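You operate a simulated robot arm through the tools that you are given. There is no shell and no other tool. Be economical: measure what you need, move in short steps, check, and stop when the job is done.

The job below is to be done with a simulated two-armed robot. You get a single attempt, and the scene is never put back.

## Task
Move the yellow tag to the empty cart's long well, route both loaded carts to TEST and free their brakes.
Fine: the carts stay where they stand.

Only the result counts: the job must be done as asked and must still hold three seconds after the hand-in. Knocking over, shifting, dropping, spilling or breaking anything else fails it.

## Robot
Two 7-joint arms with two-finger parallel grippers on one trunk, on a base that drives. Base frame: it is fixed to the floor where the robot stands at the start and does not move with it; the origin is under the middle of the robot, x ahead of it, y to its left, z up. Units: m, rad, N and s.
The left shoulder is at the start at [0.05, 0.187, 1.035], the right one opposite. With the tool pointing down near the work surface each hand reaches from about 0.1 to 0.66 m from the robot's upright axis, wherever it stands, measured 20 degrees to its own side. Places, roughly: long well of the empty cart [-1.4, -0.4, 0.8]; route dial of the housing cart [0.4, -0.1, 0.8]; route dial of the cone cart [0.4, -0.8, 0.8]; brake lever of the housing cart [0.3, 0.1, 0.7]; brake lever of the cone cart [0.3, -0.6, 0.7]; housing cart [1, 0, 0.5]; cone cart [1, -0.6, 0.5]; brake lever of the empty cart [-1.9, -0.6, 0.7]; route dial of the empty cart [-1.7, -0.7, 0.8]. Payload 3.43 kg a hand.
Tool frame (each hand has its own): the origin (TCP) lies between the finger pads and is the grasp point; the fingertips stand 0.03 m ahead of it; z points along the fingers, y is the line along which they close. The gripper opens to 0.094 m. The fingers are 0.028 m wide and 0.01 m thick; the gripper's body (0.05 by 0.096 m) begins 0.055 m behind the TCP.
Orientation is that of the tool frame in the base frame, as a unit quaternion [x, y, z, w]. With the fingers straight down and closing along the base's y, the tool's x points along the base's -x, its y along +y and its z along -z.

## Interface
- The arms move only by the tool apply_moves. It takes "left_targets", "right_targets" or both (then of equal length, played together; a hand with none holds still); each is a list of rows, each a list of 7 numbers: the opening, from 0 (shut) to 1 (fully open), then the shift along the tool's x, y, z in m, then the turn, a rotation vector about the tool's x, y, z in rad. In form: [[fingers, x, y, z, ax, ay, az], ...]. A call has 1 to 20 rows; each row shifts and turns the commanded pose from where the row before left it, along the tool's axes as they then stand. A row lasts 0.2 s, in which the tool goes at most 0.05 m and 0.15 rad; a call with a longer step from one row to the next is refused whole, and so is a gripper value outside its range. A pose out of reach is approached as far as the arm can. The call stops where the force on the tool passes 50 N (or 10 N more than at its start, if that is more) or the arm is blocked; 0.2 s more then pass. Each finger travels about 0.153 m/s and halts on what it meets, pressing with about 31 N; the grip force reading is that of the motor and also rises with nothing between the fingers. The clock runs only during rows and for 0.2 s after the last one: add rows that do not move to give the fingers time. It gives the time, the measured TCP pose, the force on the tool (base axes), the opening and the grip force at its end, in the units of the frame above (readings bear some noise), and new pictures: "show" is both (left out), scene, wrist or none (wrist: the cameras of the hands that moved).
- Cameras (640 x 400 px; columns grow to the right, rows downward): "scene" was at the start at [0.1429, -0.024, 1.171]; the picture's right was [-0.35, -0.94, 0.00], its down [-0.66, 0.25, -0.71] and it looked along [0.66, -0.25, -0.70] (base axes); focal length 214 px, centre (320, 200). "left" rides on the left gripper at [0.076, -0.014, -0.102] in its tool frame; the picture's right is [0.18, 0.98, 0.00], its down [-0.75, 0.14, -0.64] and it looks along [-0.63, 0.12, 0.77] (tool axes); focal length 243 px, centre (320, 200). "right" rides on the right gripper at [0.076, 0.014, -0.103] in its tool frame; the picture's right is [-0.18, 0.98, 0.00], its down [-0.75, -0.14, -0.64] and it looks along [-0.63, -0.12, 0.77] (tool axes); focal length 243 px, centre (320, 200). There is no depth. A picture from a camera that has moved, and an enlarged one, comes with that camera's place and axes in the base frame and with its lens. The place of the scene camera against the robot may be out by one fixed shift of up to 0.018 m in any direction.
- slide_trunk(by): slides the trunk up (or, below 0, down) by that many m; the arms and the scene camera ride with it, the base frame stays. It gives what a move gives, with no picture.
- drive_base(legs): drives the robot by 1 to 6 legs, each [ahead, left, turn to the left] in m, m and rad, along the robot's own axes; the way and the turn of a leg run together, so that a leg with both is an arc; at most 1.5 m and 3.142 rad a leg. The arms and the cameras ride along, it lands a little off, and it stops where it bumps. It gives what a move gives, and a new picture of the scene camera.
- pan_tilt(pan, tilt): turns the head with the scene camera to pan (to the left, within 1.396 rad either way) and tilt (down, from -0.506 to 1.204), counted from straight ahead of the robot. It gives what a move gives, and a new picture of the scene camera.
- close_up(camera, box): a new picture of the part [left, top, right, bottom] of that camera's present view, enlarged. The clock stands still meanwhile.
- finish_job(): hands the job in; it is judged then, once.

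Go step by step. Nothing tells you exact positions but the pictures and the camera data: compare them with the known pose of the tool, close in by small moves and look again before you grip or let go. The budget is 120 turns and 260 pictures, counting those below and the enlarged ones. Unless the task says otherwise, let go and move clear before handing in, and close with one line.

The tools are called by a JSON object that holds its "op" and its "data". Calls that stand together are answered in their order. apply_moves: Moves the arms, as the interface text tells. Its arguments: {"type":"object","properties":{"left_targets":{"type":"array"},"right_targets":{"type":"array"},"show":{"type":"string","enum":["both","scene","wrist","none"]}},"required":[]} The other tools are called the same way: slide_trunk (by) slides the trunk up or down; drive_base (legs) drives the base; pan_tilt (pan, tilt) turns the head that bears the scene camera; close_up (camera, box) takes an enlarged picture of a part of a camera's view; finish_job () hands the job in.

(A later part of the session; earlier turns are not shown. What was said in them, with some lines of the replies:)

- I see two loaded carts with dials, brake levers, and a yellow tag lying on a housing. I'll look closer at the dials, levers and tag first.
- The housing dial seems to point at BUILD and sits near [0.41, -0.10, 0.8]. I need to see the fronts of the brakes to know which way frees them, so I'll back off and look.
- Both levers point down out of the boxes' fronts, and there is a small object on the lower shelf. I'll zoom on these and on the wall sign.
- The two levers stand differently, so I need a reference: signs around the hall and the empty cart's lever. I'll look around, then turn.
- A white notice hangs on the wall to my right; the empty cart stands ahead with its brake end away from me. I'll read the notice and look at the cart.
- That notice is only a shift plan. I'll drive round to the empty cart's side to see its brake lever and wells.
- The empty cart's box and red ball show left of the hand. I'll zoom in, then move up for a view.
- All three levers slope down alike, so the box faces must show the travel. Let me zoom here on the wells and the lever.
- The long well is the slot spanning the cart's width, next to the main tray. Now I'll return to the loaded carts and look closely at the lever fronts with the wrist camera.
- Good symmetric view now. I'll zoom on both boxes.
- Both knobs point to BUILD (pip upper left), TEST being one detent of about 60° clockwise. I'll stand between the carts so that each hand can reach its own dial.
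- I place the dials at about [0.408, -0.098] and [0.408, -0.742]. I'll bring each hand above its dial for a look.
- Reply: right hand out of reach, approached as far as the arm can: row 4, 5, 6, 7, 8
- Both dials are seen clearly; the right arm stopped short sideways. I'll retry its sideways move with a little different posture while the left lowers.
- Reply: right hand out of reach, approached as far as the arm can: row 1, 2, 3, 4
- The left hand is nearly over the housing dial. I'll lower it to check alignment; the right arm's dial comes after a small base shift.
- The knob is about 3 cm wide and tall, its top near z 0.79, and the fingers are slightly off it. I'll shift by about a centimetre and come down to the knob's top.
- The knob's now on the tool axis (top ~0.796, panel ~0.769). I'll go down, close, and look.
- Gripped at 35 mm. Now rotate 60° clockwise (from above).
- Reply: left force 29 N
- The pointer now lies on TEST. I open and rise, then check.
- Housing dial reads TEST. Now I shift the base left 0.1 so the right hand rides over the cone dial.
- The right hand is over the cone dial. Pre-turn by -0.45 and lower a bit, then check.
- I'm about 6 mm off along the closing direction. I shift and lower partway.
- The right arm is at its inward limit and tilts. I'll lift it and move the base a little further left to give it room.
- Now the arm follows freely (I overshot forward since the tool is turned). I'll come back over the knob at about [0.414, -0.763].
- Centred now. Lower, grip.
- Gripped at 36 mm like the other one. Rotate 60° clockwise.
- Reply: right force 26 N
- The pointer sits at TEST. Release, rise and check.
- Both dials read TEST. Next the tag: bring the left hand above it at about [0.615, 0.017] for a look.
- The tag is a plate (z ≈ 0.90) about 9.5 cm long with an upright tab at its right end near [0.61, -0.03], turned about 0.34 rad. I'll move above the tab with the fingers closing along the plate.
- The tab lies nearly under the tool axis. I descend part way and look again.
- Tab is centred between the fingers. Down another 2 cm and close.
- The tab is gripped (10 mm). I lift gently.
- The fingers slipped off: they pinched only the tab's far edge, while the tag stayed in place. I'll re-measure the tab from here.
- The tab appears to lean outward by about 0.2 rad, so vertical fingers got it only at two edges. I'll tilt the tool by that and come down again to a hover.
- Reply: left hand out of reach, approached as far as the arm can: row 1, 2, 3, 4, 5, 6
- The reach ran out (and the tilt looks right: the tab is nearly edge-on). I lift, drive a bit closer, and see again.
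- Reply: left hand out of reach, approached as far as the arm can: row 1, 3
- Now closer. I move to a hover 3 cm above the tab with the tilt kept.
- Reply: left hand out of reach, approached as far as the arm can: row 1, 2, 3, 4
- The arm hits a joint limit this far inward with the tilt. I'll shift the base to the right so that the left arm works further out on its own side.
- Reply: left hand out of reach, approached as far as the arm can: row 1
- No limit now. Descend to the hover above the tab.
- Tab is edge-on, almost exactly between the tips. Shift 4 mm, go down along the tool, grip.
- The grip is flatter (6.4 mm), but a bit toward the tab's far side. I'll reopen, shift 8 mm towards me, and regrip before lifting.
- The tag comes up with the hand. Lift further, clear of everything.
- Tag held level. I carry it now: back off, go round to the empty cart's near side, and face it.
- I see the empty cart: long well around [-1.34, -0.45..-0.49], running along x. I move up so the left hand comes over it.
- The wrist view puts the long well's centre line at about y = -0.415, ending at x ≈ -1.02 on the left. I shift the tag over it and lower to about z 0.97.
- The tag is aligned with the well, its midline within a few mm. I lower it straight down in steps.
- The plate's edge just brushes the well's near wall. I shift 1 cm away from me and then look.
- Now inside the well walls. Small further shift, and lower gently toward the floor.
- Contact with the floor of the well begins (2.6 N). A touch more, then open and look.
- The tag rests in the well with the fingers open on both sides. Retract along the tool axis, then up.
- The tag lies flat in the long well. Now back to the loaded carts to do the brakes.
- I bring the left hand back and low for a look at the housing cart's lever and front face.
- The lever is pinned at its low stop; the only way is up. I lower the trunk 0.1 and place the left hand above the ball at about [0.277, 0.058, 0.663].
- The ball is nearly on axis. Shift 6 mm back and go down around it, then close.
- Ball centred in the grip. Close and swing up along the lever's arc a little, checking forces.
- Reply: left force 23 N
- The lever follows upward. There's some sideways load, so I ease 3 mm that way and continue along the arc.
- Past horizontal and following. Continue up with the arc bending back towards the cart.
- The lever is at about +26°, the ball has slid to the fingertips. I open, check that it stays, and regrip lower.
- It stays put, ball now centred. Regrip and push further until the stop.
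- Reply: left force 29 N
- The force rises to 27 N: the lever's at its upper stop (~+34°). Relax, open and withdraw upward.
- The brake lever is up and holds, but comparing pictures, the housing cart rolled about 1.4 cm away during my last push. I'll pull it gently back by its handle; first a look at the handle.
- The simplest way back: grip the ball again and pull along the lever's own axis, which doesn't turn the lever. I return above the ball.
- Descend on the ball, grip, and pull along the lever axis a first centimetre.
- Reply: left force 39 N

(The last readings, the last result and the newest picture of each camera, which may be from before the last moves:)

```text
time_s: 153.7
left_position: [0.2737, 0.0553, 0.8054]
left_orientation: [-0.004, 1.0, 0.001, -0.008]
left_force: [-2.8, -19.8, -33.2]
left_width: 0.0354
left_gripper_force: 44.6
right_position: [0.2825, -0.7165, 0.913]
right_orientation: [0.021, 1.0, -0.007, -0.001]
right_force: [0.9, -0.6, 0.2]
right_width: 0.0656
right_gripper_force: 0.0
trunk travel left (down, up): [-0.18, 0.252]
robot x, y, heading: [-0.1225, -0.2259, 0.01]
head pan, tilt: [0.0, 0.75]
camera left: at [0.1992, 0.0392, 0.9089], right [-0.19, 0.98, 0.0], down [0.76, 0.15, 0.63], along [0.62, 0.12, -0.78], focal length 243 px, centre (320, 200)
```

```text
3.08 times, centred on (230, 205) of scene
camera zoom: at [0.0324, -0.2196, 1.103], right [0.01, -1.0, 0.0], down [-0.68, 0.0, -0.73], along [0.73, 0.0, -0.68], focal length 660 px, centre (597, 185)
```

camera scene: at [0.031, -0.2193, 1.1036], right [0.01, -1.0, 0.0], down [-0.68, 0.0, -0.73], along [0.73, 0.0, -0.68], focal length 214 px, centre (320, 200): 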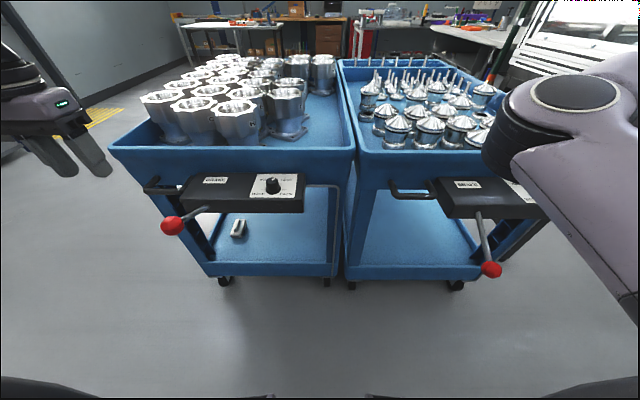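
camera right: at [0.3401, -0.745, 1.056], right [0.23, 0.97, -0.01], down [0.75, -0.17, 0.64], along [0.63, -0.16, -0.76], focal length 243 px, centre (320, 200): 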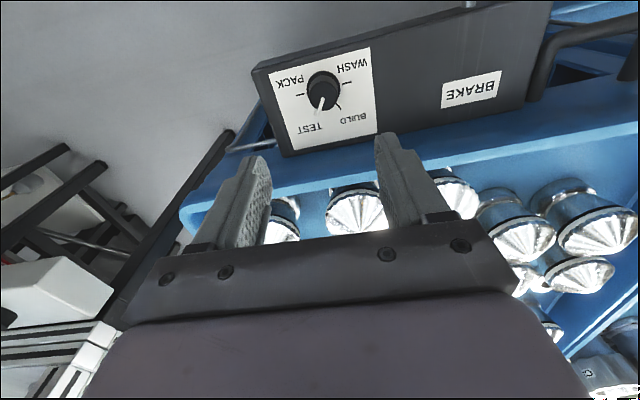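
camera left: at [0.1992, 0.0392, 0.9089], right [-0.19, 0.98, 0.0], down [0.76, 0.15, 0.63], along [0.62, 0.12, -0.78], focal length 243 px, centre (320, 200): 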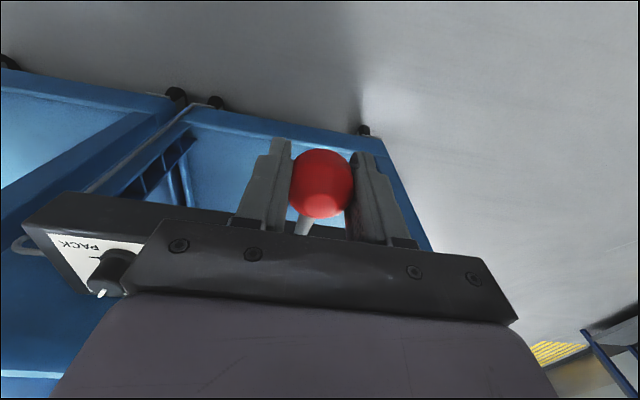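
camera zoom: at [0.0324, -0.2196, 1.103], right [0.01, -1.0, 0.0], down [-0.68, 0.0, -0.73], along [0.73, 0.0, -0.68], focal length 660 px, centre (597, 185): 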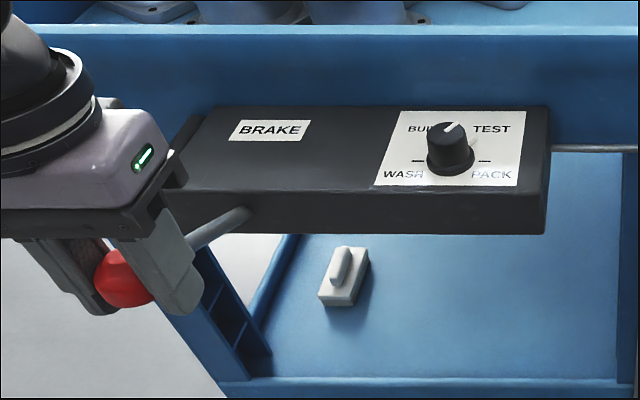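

The cart rolled back most of the way. Another 4 mm, then relax and release.

{"op": "apply_moves", "data": {"left_targets": [[0, 0.002, -0.001, 0, 0, 0, 0], [0, 0.003, -0.001, 0, 0, 0, 0], [0, 0, 0, 0.002, 0, 0, 0], [0, 0, 0, 0, 0, 0, 0]], "show": "none"}}

{"op": "close_up", "data": {"camera": "scene", "box": [150, 140, 310, 270]}}

```text
time_s: 154.7
left_position: [0.2709, 0.0553, 0.8077]
left_orientation: [-0.008, 1.0, 0.002, -0.003]
left_force: [1.5, -3.9, -10.1]
left_width: 0.0353
left_gripper_force: 44.7
right_position: [0.2825, -0.7167, 0.9132]
right_orientation: [0.021, 1.0, -0.006, 0.001]
right_force: [0.0, -0.3, 0.0]
right_width: 0.0661
right_gripper_force: 0.0
trunk travel left (down, up): [-0.18, 0.252]
robot x, y, heading: [-0.1155, -0.2273, 0.008]
head pan, tilt: [0.0, 0.75]
```

```text
3.08 times, centred on (230, 205) of scene
camera zoom: at [0.0316, -0.2191, 1.1037], right [0.01, -1.0, 0.0], down [-0.68, 0.0, -0.73], along [0.73, 0.0, -0.68], focal length 660 px, centre (597, 185)
```

zoom: 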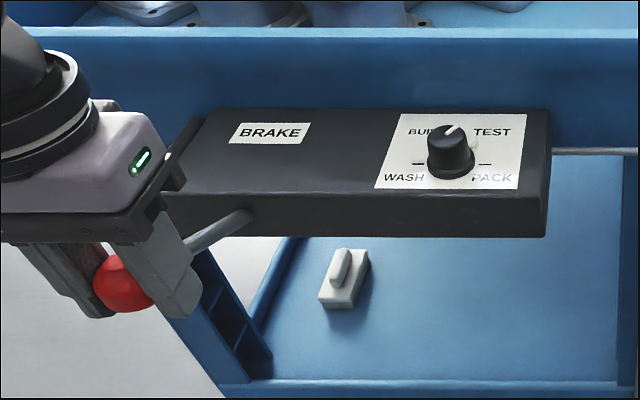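

The cart is back within a millimetre or two. Release and withdraw.

{"op": "apply_moves", "data": {"left_targets": [[0.7, 0, 0, 0, 0, 0, 0], [0.7, 0, 0, 0, 0, 0, 0], [0.7, 0, 0, -0.04, 0, 0, 0], [0.7, 0, 0, -0.045, 0, 0, 0], [0.7, 0, 0, -0.045, 0, 0, 0], [0.7, 0.03, 0, -0.02, 0, 0, 0]], "show": "scene"}}

{"op": "close_up", "data": {"camera": "scene", "box": [150, 140, 310, 270]}}

```text
time_s: 156.1
left_position: [0.2386, 0.0542, 0.9578]
left_orientation: [-0.007, 1.0, 0.001, -0.002]
left_force: [-1.2, 0.3, -0.1]
left_width: 0.0659
left_gripper_force: 0.2
right_position: [0.2829, -0.7169, 0.9132]
right_orientation: [0.021, 1.0, -0.006, 0.001]
right_force: [-0.9, 0.2, -0.8]
right_width: 0.0657
right_gripper_force: 0.1
trunk travel left (down, up): [-0.18, 0.252]
robot x, y, heading: [-0.1161, -0.2254, 0.008]
head pan, tilt: [0.0, 0.75]
camera scene: at [0.0308, -0.2194, 1.1036], right [0.01, -1.0, 0.0], down [-0.68, 0.0, -0.73], along [0.73, 0.0, -0.68], focal length 214 px, centre (320, 200)
```

scene: 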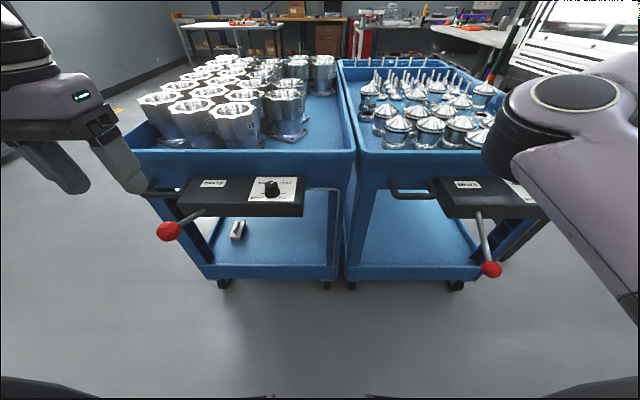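

```text
3.08 times, centred on (230, 205) of scene
camera zoom: at [0.0308, -0.2194, 1.1036], right [0.01, -1.0, 0.0], down [-0.68, 0.0, -0.73], along [0.73, 0.0, -0.68], focal length 660 px, centre (597, 185)
```

zoom: 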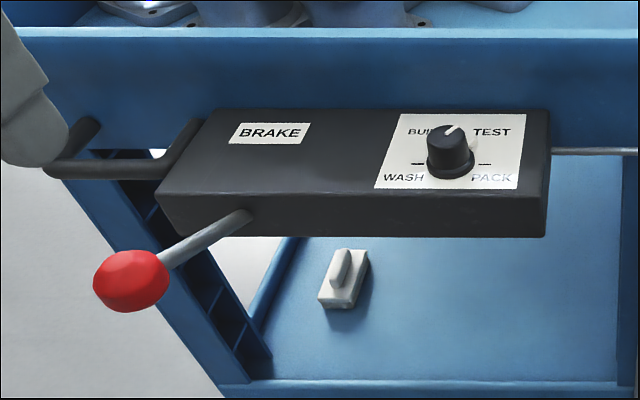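

Housing cart: dial TEST, lever up, in place. Now the cone cart's lever with the right hand; I shift the base left to give that arm room.

{"op": "drive_base", "data": {"legs": [[0.0, 0.11, -0.005]]}}

{"op": "apply_moves", "data": {"right_targets": [[0.7, 0.005, 0, 0.035, 0, 0, -0.04], [0.7, 0.0, 0, 0.035, 0, 0, 0], [0.7, 0.0, 0, 0.035, 0, 0, 0], [0.7, 0.0, 0, 0.035, 0, 0, 0]], "show": "wrist"}}

{"op": "close_up", "data": {"camera": "scene", "box": [370, 140, 530, 270]}}

```text
time_s: 157.3
left_position: [0.2396, 0.163, 0.9567]
left_orientation: [-0.005, 1.0, 0.001, -0.003]
left_force: [-0.7, -0.1, -0.2]
left_width: 0.0657
left_gripper_force: 0.0
right_position: [0.2805, -0.6092, 0.9141]
right_orientation: [0.023, 1.0, -0.007, 0.0]
right_force: [0.5, 0.4, -1.3]
right_width: 0.0655
right_gripper_force: 0.1
trunk travel left (down, up): [-0.18, 0.252]
robot x, y, heading: [-0.1176, -0.1155, 0.004]
head pan, tilt: [0.0, 0.75]
camera scene: at [0.0305, -0.1102, 1.1036], right [0.0, -1.0, 0.0], down [-0.68, 0.0, -0.73], along [0.73, 0.0, -0.68], focal length 214 px, centre (320, 200)
```

scene: 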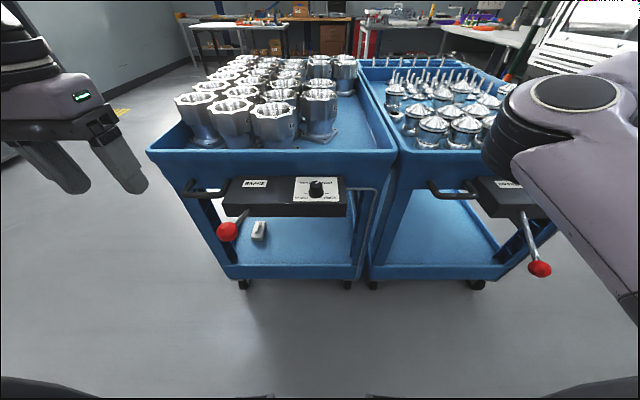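

```text
time_s: 158.3
left_position: [0.2397, 0.1635, 0.957]
left_orientation: [-0.004, 1.0, 0.001, -0.002]
left_force: [0.3, -0.5, -0.4]
left_width: 0.0659
left_gripper_force: 0.0
right_position: [0.2763, -0.6128, 0.7741]
right_orientation: [0.004, 1.0, -0.006, 0.001]
right_force: [0.1, -0.3, 0.1]
right_width: 0.0658
right_gripper_force: 0.0
trunk travel left (down, up): [-0.18, 0.252]
robot x, y, heading: [-0.1148, -0.1177, -0.002]
head pan, tilt: [0.0, 0.75]
camera right: at [0.1994, -0.5955, 0.8775], right [0.19, 0.98, -0.01], down [0.75, -0.14, 0.65], along [0.63, -0.13, -0.76], focal length 243 px, centre (320, 200)
```

right: 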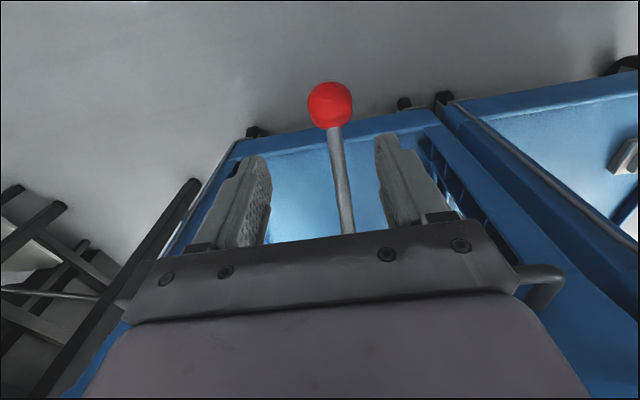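

```text
3.08 times, centred on (450, 205) of scene
camera zoom: at [0.0306, -0.1105, 1.1036], right [0.0, -1.0, 0.0], down [-0.68, 0.0, -0.73], along [0.73, 0.0, -0.68], focal length 660 px, centre (-80, 185)
```

zoom: 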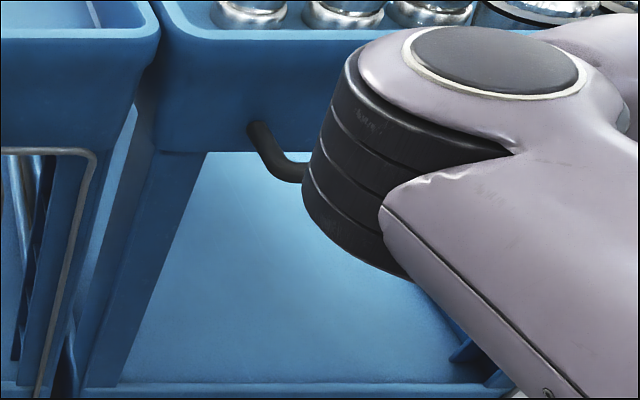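

Ball is about 8 mm to the left of the tool axis. I correct, go down around it and check before closing.

{"op": "apply_moves", "data": {"right_targets": [[0.7, 0.005, 0.008, 0.025, 0, 0, 0], [0.7, 0, 0, 0.04, 0, 0, 0], [0.7, 0, 0, 0.04, 0, 0, 0], [0.7, 0, 0, 0, 0, 0, 0]], "show": "wrist"}}

```text
time_s: 159.3
left_position: [0.2401, 0.1619, 0.9577]
left_orientation: [-0.004, 1.0, 0.001, -0.003]
left_force: [0.0, 0.5, -0.1]
left_width: 0.0659
left_gripper_force: 0.1
right_position: [0.2715, -0.604, 0.6689]
right_orientation: [0.003, 1.0, -0.006, 0.001]
right_force: [-0.5, 0.0, -0.6]
right_width: 0.0654
right_gripper_force: 0.2
trunk travel left (down, up): [-0.18, 0.252]
robot x, y, heading: [-0.1165, -0.1165, -0.0]
head pan, tilt: [0.0, 0.75]
camera right: at [0.1954, -0.5879, 0.771], right [0.19, 0.98, -0.01], down [0.75, -0.14, 0.64], along [0.63, -0.13, -0.76], focal length 243 px, centre (320, 200)
```

right: 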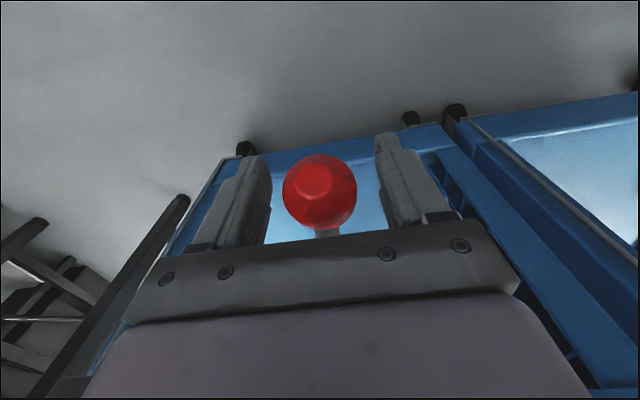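

Centred. Close and swing up through the first half of the arc.

{"op": "apply_moves", "data": {"right_targets": [[0, 0, 0, 0, 0, 0, 0], [0, 0, 0, 0, 0, 0, 0], [0, 0.007, 0, -0.0137, 0, 0, 0], [0, 0.0055, 0, -0.0146, 0, 0, 0], [0, 0.0036, 0, -0.015, 0, 0, 0], [0, 0.0017, 0, -0.0154, 0, 0, 0], [0, 0, 0, -0.0156, 0, 0, 0]], "show": "wrist"}}

{"op": "close_up", "data": {"camera": "scene", "box": [370, 140, 530, 270]}}

```text
time_s: 160.9
left_position: [0.2398, 0.1611, 0.9572]
left_orientation: [-0.004, 1.0, 0.001, -0.003]
left_force: [-0.5, -0.1, -0.8]
left_width: 0.0658
left_gripper_force: 0.1
right_position: [0.2514, -0.6032, 0.7421]
right_orientation: [0.004, 1.0, -0.005, -0.001]
right_force: [-1.5, -0.2, -12.8]
right_width: 0.0355
right_gripper_force: 44.8
trunk travel left (down, up): [-0.18, 0.252]
robot x, y, heading: [-0.1185, -0.1169, 0.001]
head pan, tilt: [0.0, 0.75]
camera right: at [0.176, -0.587, 0.8451], right [0.19, 0.98, -0.01], down [0.75, -0.14, 0.64], along [0.63, -0.13, -0.77], focal length 243 px, centre (320, 200)
```

right: 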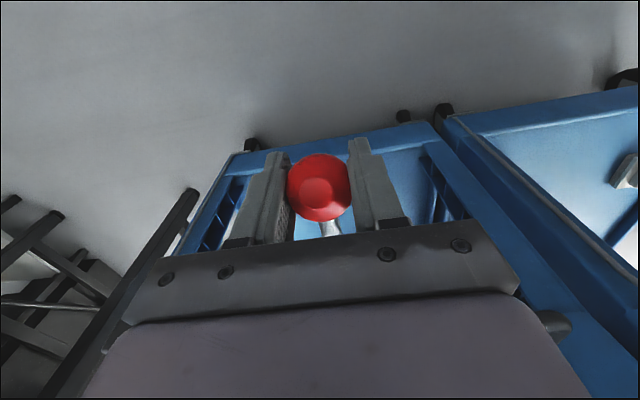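

```text
3.08 times, centred on (450, 205) of scene
camera zoom: at [0.0312, -0.1113, 1.1034], right [0.0, -1.0, 0.0], down [-0.68, 0.0, -0.73], along [0.73, 0.0, -0.68], focal length 660 px, centre (-80, 185)
```

zoom: 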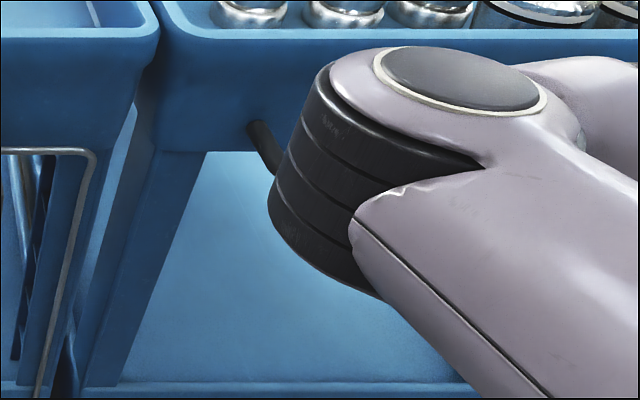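

Cart unmoved, forces clean. Continue with the next three steps of the arc.

{"op": "apply_moves", "data": {"right_targets": [[0, -0.002, 0, -0.0153, 0, 0, 0], [0, -0.0039, 0, -0.015, 0, 0, 0], [0, -0.005, 0, -0.0125, 0, 0, 0]], "show": "wrist"}}

{"op": "close_up", "data": {"camera": "scene", "box": [370, 140, 530, 270]}}

```text
time_s: 161.7
left_position: [0.2397, 0.1628, 0.9578]
left_orientation: [-0.005, 1.0, 0.002, -0.003]
left_force: [-0.8, 0.4, -0.3]
left_width: 0.0658
left_gripper_force: 0.1
right_position: [0.2641, -0.6023, 0.7856]
right_orientation: [0.004, 1.0, -0.005, 0.001]
right_force: [-3.5, 2.6, -9.6]
right_width: 0.0353
right_gripper_force: 44.9
trunk travel left (down, up): [-0.18, 0.252]
robot x, y, heading: [-0.1197, -0.1148, -0.003]
head pan, tilt: [0.0, 0.75]
camera right: at [0.1876, -0.587, 0.8885], right [0.19, 0.98, -0.01], down [0.75, -0.14, 0.64], along [0.63, -0.13, -0.76], focal length 243 px, centre (320, 200)
```

right: 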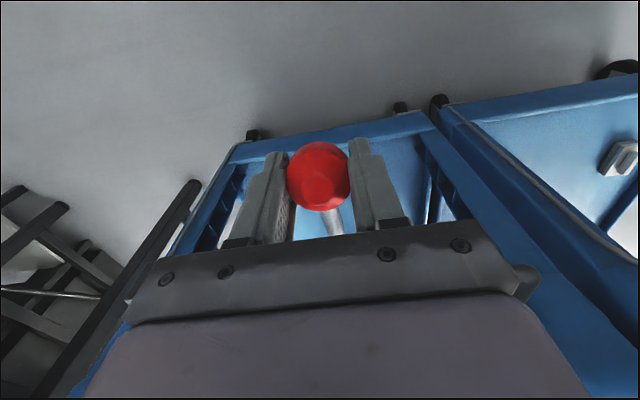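

```text
3.08 times, centred on (450, 205) of scene
camera zoom: at [0.0311, -0.1109, 1.1035], right [0.0, -1.0, 0.0], down [-0.68, 0.0, -0.73], along [0.73, 0.0, -0.68], focal length 660 px, centre (-80, 185)
```

zoom: 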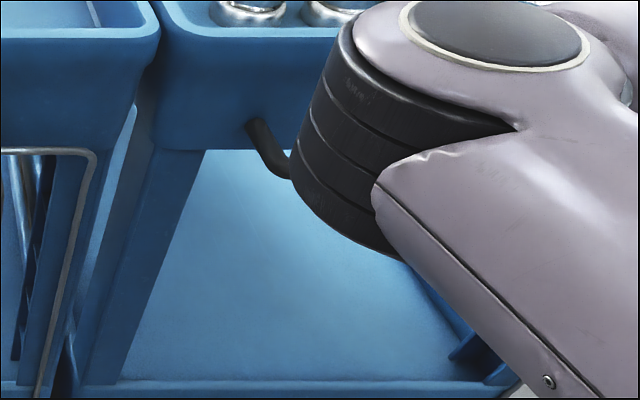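

The cart crept perhaps 2 mm. I finish with mostly vertical motion, which pulls back rather than pushes.

{"op": "apply_moves", "data": {"right_targets": [[0, -0.001, 0, -0.01, 0, 0, 0], [0, -0.001, 0, -0.01, 0, 0, 0], [0, 0, 0, 0, 0, 0, 0]], "show": "wrist"}}

{"op": "close_up", "data": {"camera": "scene", "box": [370, 140, 530, 270]}}

```text
time_s: 162.5
left_position: [0.2405, 0.1619, 0.9569]
left_orientation: [-0.004, 1.0, 0.002, -0.003]
left_force: [0.2, 0.1, 0.7]
left_width: 0.0658
left_gripper_force: 0.0
right_position: [0.2663, -0.6038, 0.8037]
right_orientation: [0.003, 1.0, -0.007, 0.001]
right_force: [4.5, -5.8, -12.8]
right_width: 0.0353
right_gripper_force: 45.1
trunk travel left (down, up): [-0.18, 0.252]
robot x, y, heading: [-0.1192, -0.1145, -0.001]
head pan, tilt: [0.0, 0.75]
camera right: at [0.1899, -0.5869, 0.9077], right [0.19, 0.98, -0.01], down [0.75, -0.14, 0.64], along [0.63, -0.13, -0.76], focal length 243 px, centre (320, 200)
```

right: 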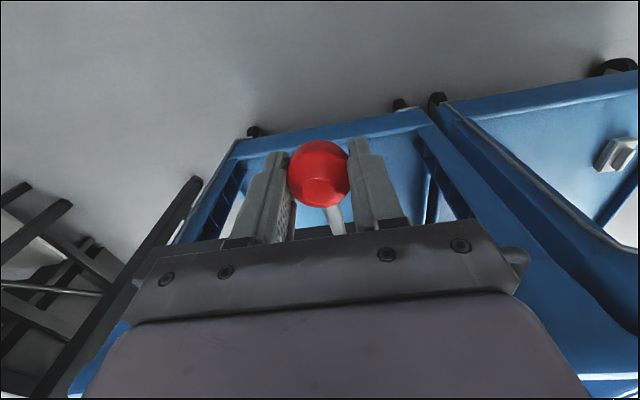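

```text
3.08 times, centred on (450, 205) of scene
camera zoom: at [0.0317, -0.1117, 1.1034], right [0.0, -1.0, 0.0], down [-0.68, 0.0, -0.73], along [0.73, 0.0, -0.68], focal length 660 px, centre (-80, 185)
```

zoom: 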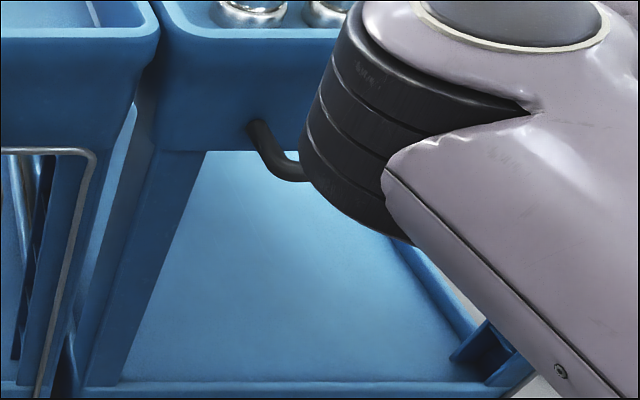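

Nearly there. A bit more upward until the force shows the stop.

{"op": "apply_moves", "data": {"right_targets": [[0, -0.001, 0, -0.008, 0, 0, 0], [0, 0, 0, -0.006, 0, 0, 0], [0, 0, 0, 0, 0, 0, 0]], "show": "wrist"}}

{"op": "close_up", "data": {"camera": "scene", "box": [370, 140, 530, 270]}}

```text
time_s: 163.3
left_position: [0.2399, 0.1613, 0.959]
left_orientation: [-0.005, 1.0, 0.003, -0.003]
left_force: [0.0, 0.2, 0.1]
left_width: 0.0659
left_gripper_force: 0.1
right_position: [0.2659, -0.6029, 0.8164]
right_orientation: [0.004, 1.0, -0.003, -0.001]
right_force: [1.0, -4.8, -24.7]
right_width: 0.035
right_gripper_force: 45.3
trunk travel left (down, up): [-0.18, 0.252]
robot x, y, heading: [-0.1202, -0.1154, 0.002]
head pan, tilt: [0.0, 0.75]
camera right: at [0.1905, -0.5872, 0.9204], right [0.19, 0.98, -0.01], down [0.75, -0.14, 0.64], along [0.63, -0.13, -0.77], focal length 243 px, centre (320, 200)
```

right: 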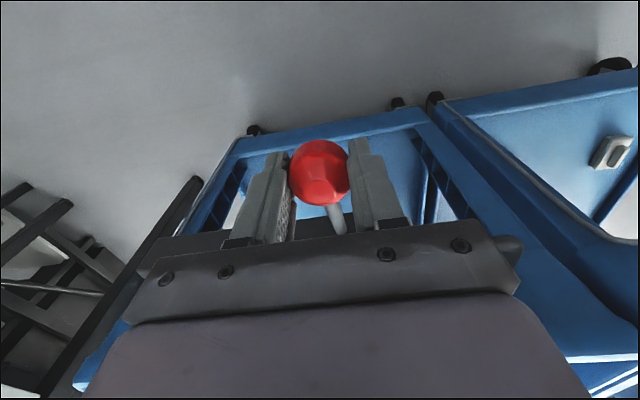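

```text
3.08 times, centred on (450, 205) of scene
camera zoom: at [0.0318, -0.1124, 1.1031], right [0.0, -1.0, 0.0], down [-0.68, 0.0, -0.73], along [0.73, 0.0, -0.68], focal length 660 px, centre (-80, 185)
```

zoom: 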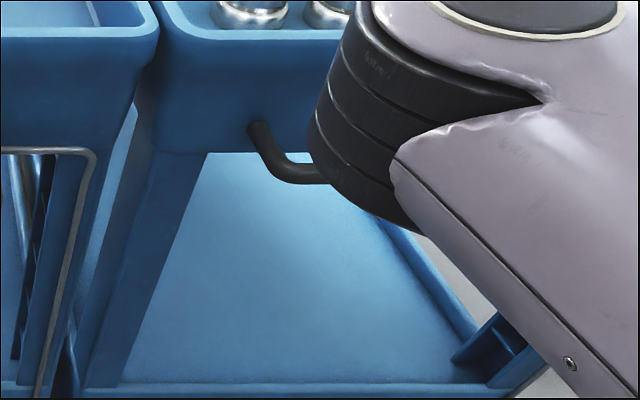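

At the stop (25 N), the cart back where it was. Relax, release and withdraw up.

{"op": "apply_moves", "data": {"right_targets": [[0, 0, 0, 0.004, 0, 0, 0], [0.7, 0, 0, 0, 0, 0, 0], [0.7, 0, 0, 0, 0, 0, 0], [0.7, 0, 0, -0.04, 0, 0, 0], [0.7, 0, 0, -0.045, 0, 0, 0], [0.7, 0, 0, -0.045, 0, 0, 0], [0.7, 0.04, 0, 0, 0, 0, 0], [0.7, 0.04, 0, 0, 0, 0, 0]], "show": "wrist"}}

{"op": "drive_base", "data": {"legs": [[-0.3, -0.11, 0.0]]}}

```text
time_s: 165.1
left_position: [0.2398, 0.1615, 0.9573]
left_orientation: [-0.004, 1.0, 0.001, -0.003]
left_force: [-0.5, 0.0, 0.2]
left_width: 0.0655
left_gripper_force: 0.0
right_position: [0.1848, -0.5996, 0.9439]
right_orientation: [0.003, 1.0, -0.005, 0.001]
right_force: [0.4, 0.7, 0.4]
right_width: 0.0658
right_gripper_force: 0.0
trunk travel left (down, up): [-0.18, 0.252]
robot x, y, heading: [-0.1178, -0.1171, 0.001]
head pan, tilt: [0.0, 0.75]
camera right: at [0.1088, -0.5841, 1.0469], right [0.19, 0.98, -0.01], down [0.75, -0.14, 0.65], along [0.63, -0.13, -0.76], focal length 243 px, centre (320, 200)
```

right: 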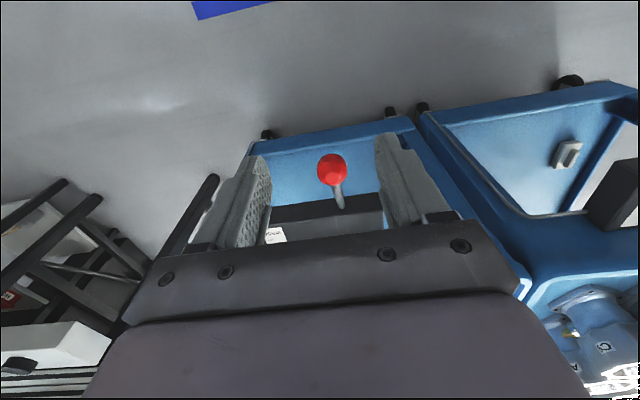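

```text
time_s: 167.2
left_position: [-0.0518, 0.0507, 0.9576]
left_orientation: [0.003, 1.0, 0.001, -0.002]
left_force: [-0.1, -0.1, 0.9]
left_width: 0.0659
left_gripper_force: 0.1
right_position: [-0.1155, -0.7103, 0.9434]
right_orientation: [0.008, 1.0, -0.007, 0.001]
right_force: [0.3, -0.2, 0.3]
right_width: 0.0657
right_gripper_force: 0.1
trunk travel left (down, up): [-0.18, 0.252]
robot x, y, heading: [-0.4128, -0.2227, -0.01]
head pan, tilt: [0.0, 0.75]
camera scene: at [-0.265, -0.2192, 1.1036], right [-0.01, -1.0, 0.0], down [-0.68, 0.01, -0.73], along [0.73, -0.01, -0.68], focal length 214 px, centre (320, 200)
```

scene: 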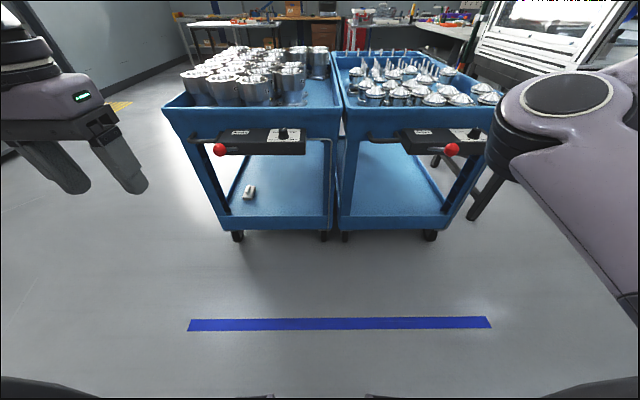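

Both levers are up and both carts look aligned as before. A last close check of both boxes.

{"op": "close_up", "data": {"camera": "scene", "box": [190, 110, 350, 210]}}

{"op": "close_up", "data": {"camera": "scene", "box": [350, 110, 510, 210]}}

```text
4.00 times, centred on (270, 160) of scene
camera zoom: at [-0.265, -0.2192, 1.1036], right [-0.01, -1.0, 0.0], down [-0.68, 0.01, -0.73], along [0.73, -0.01, -0.68], focal length 858 px, centre (520, 360)
```

zoom: 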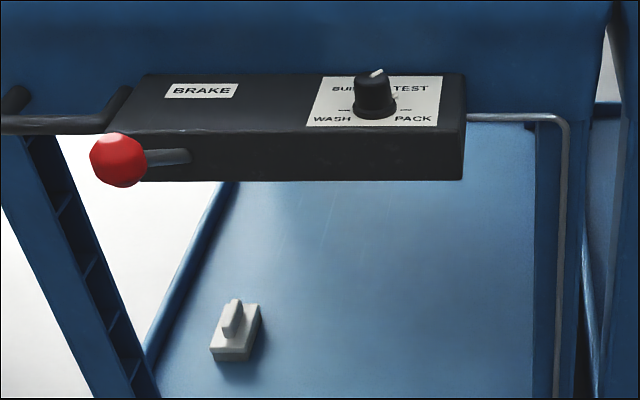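

```text
4.00 times, centred on (430, 160) of scene
camera zoom: at [-0.265, -0.2192, 1.1036], right [-0.01, -1.0, 0.0], down [-0.68, 0.01, -0.73], along [0.73, -0.01, -0.68], focal length 858 px, centre (-120, 360)
```

zoom: 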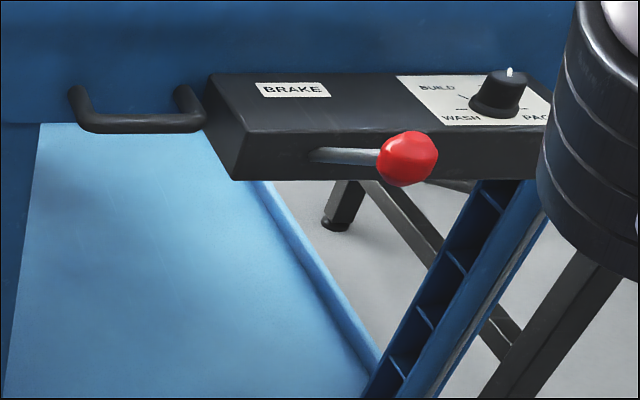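

Both dials point to TEST, both levers rest at the upper stop, the tag lies in the long well, and the hands are clear. I'm handing in.

{"op": "finish_job", "data": {}}

```text
The job is handed in.
```

The yellow tag is lying flat in the empty cart's long well. Both loaded carts are set to TEST, and both brake levers are up at their top stops. I took "up" as free because the levers carry no marking and started at their low stops. The housing cart rolled about 1.4 cm when its brake came free; I pulled it back to within a millimetre or two of where it stood.
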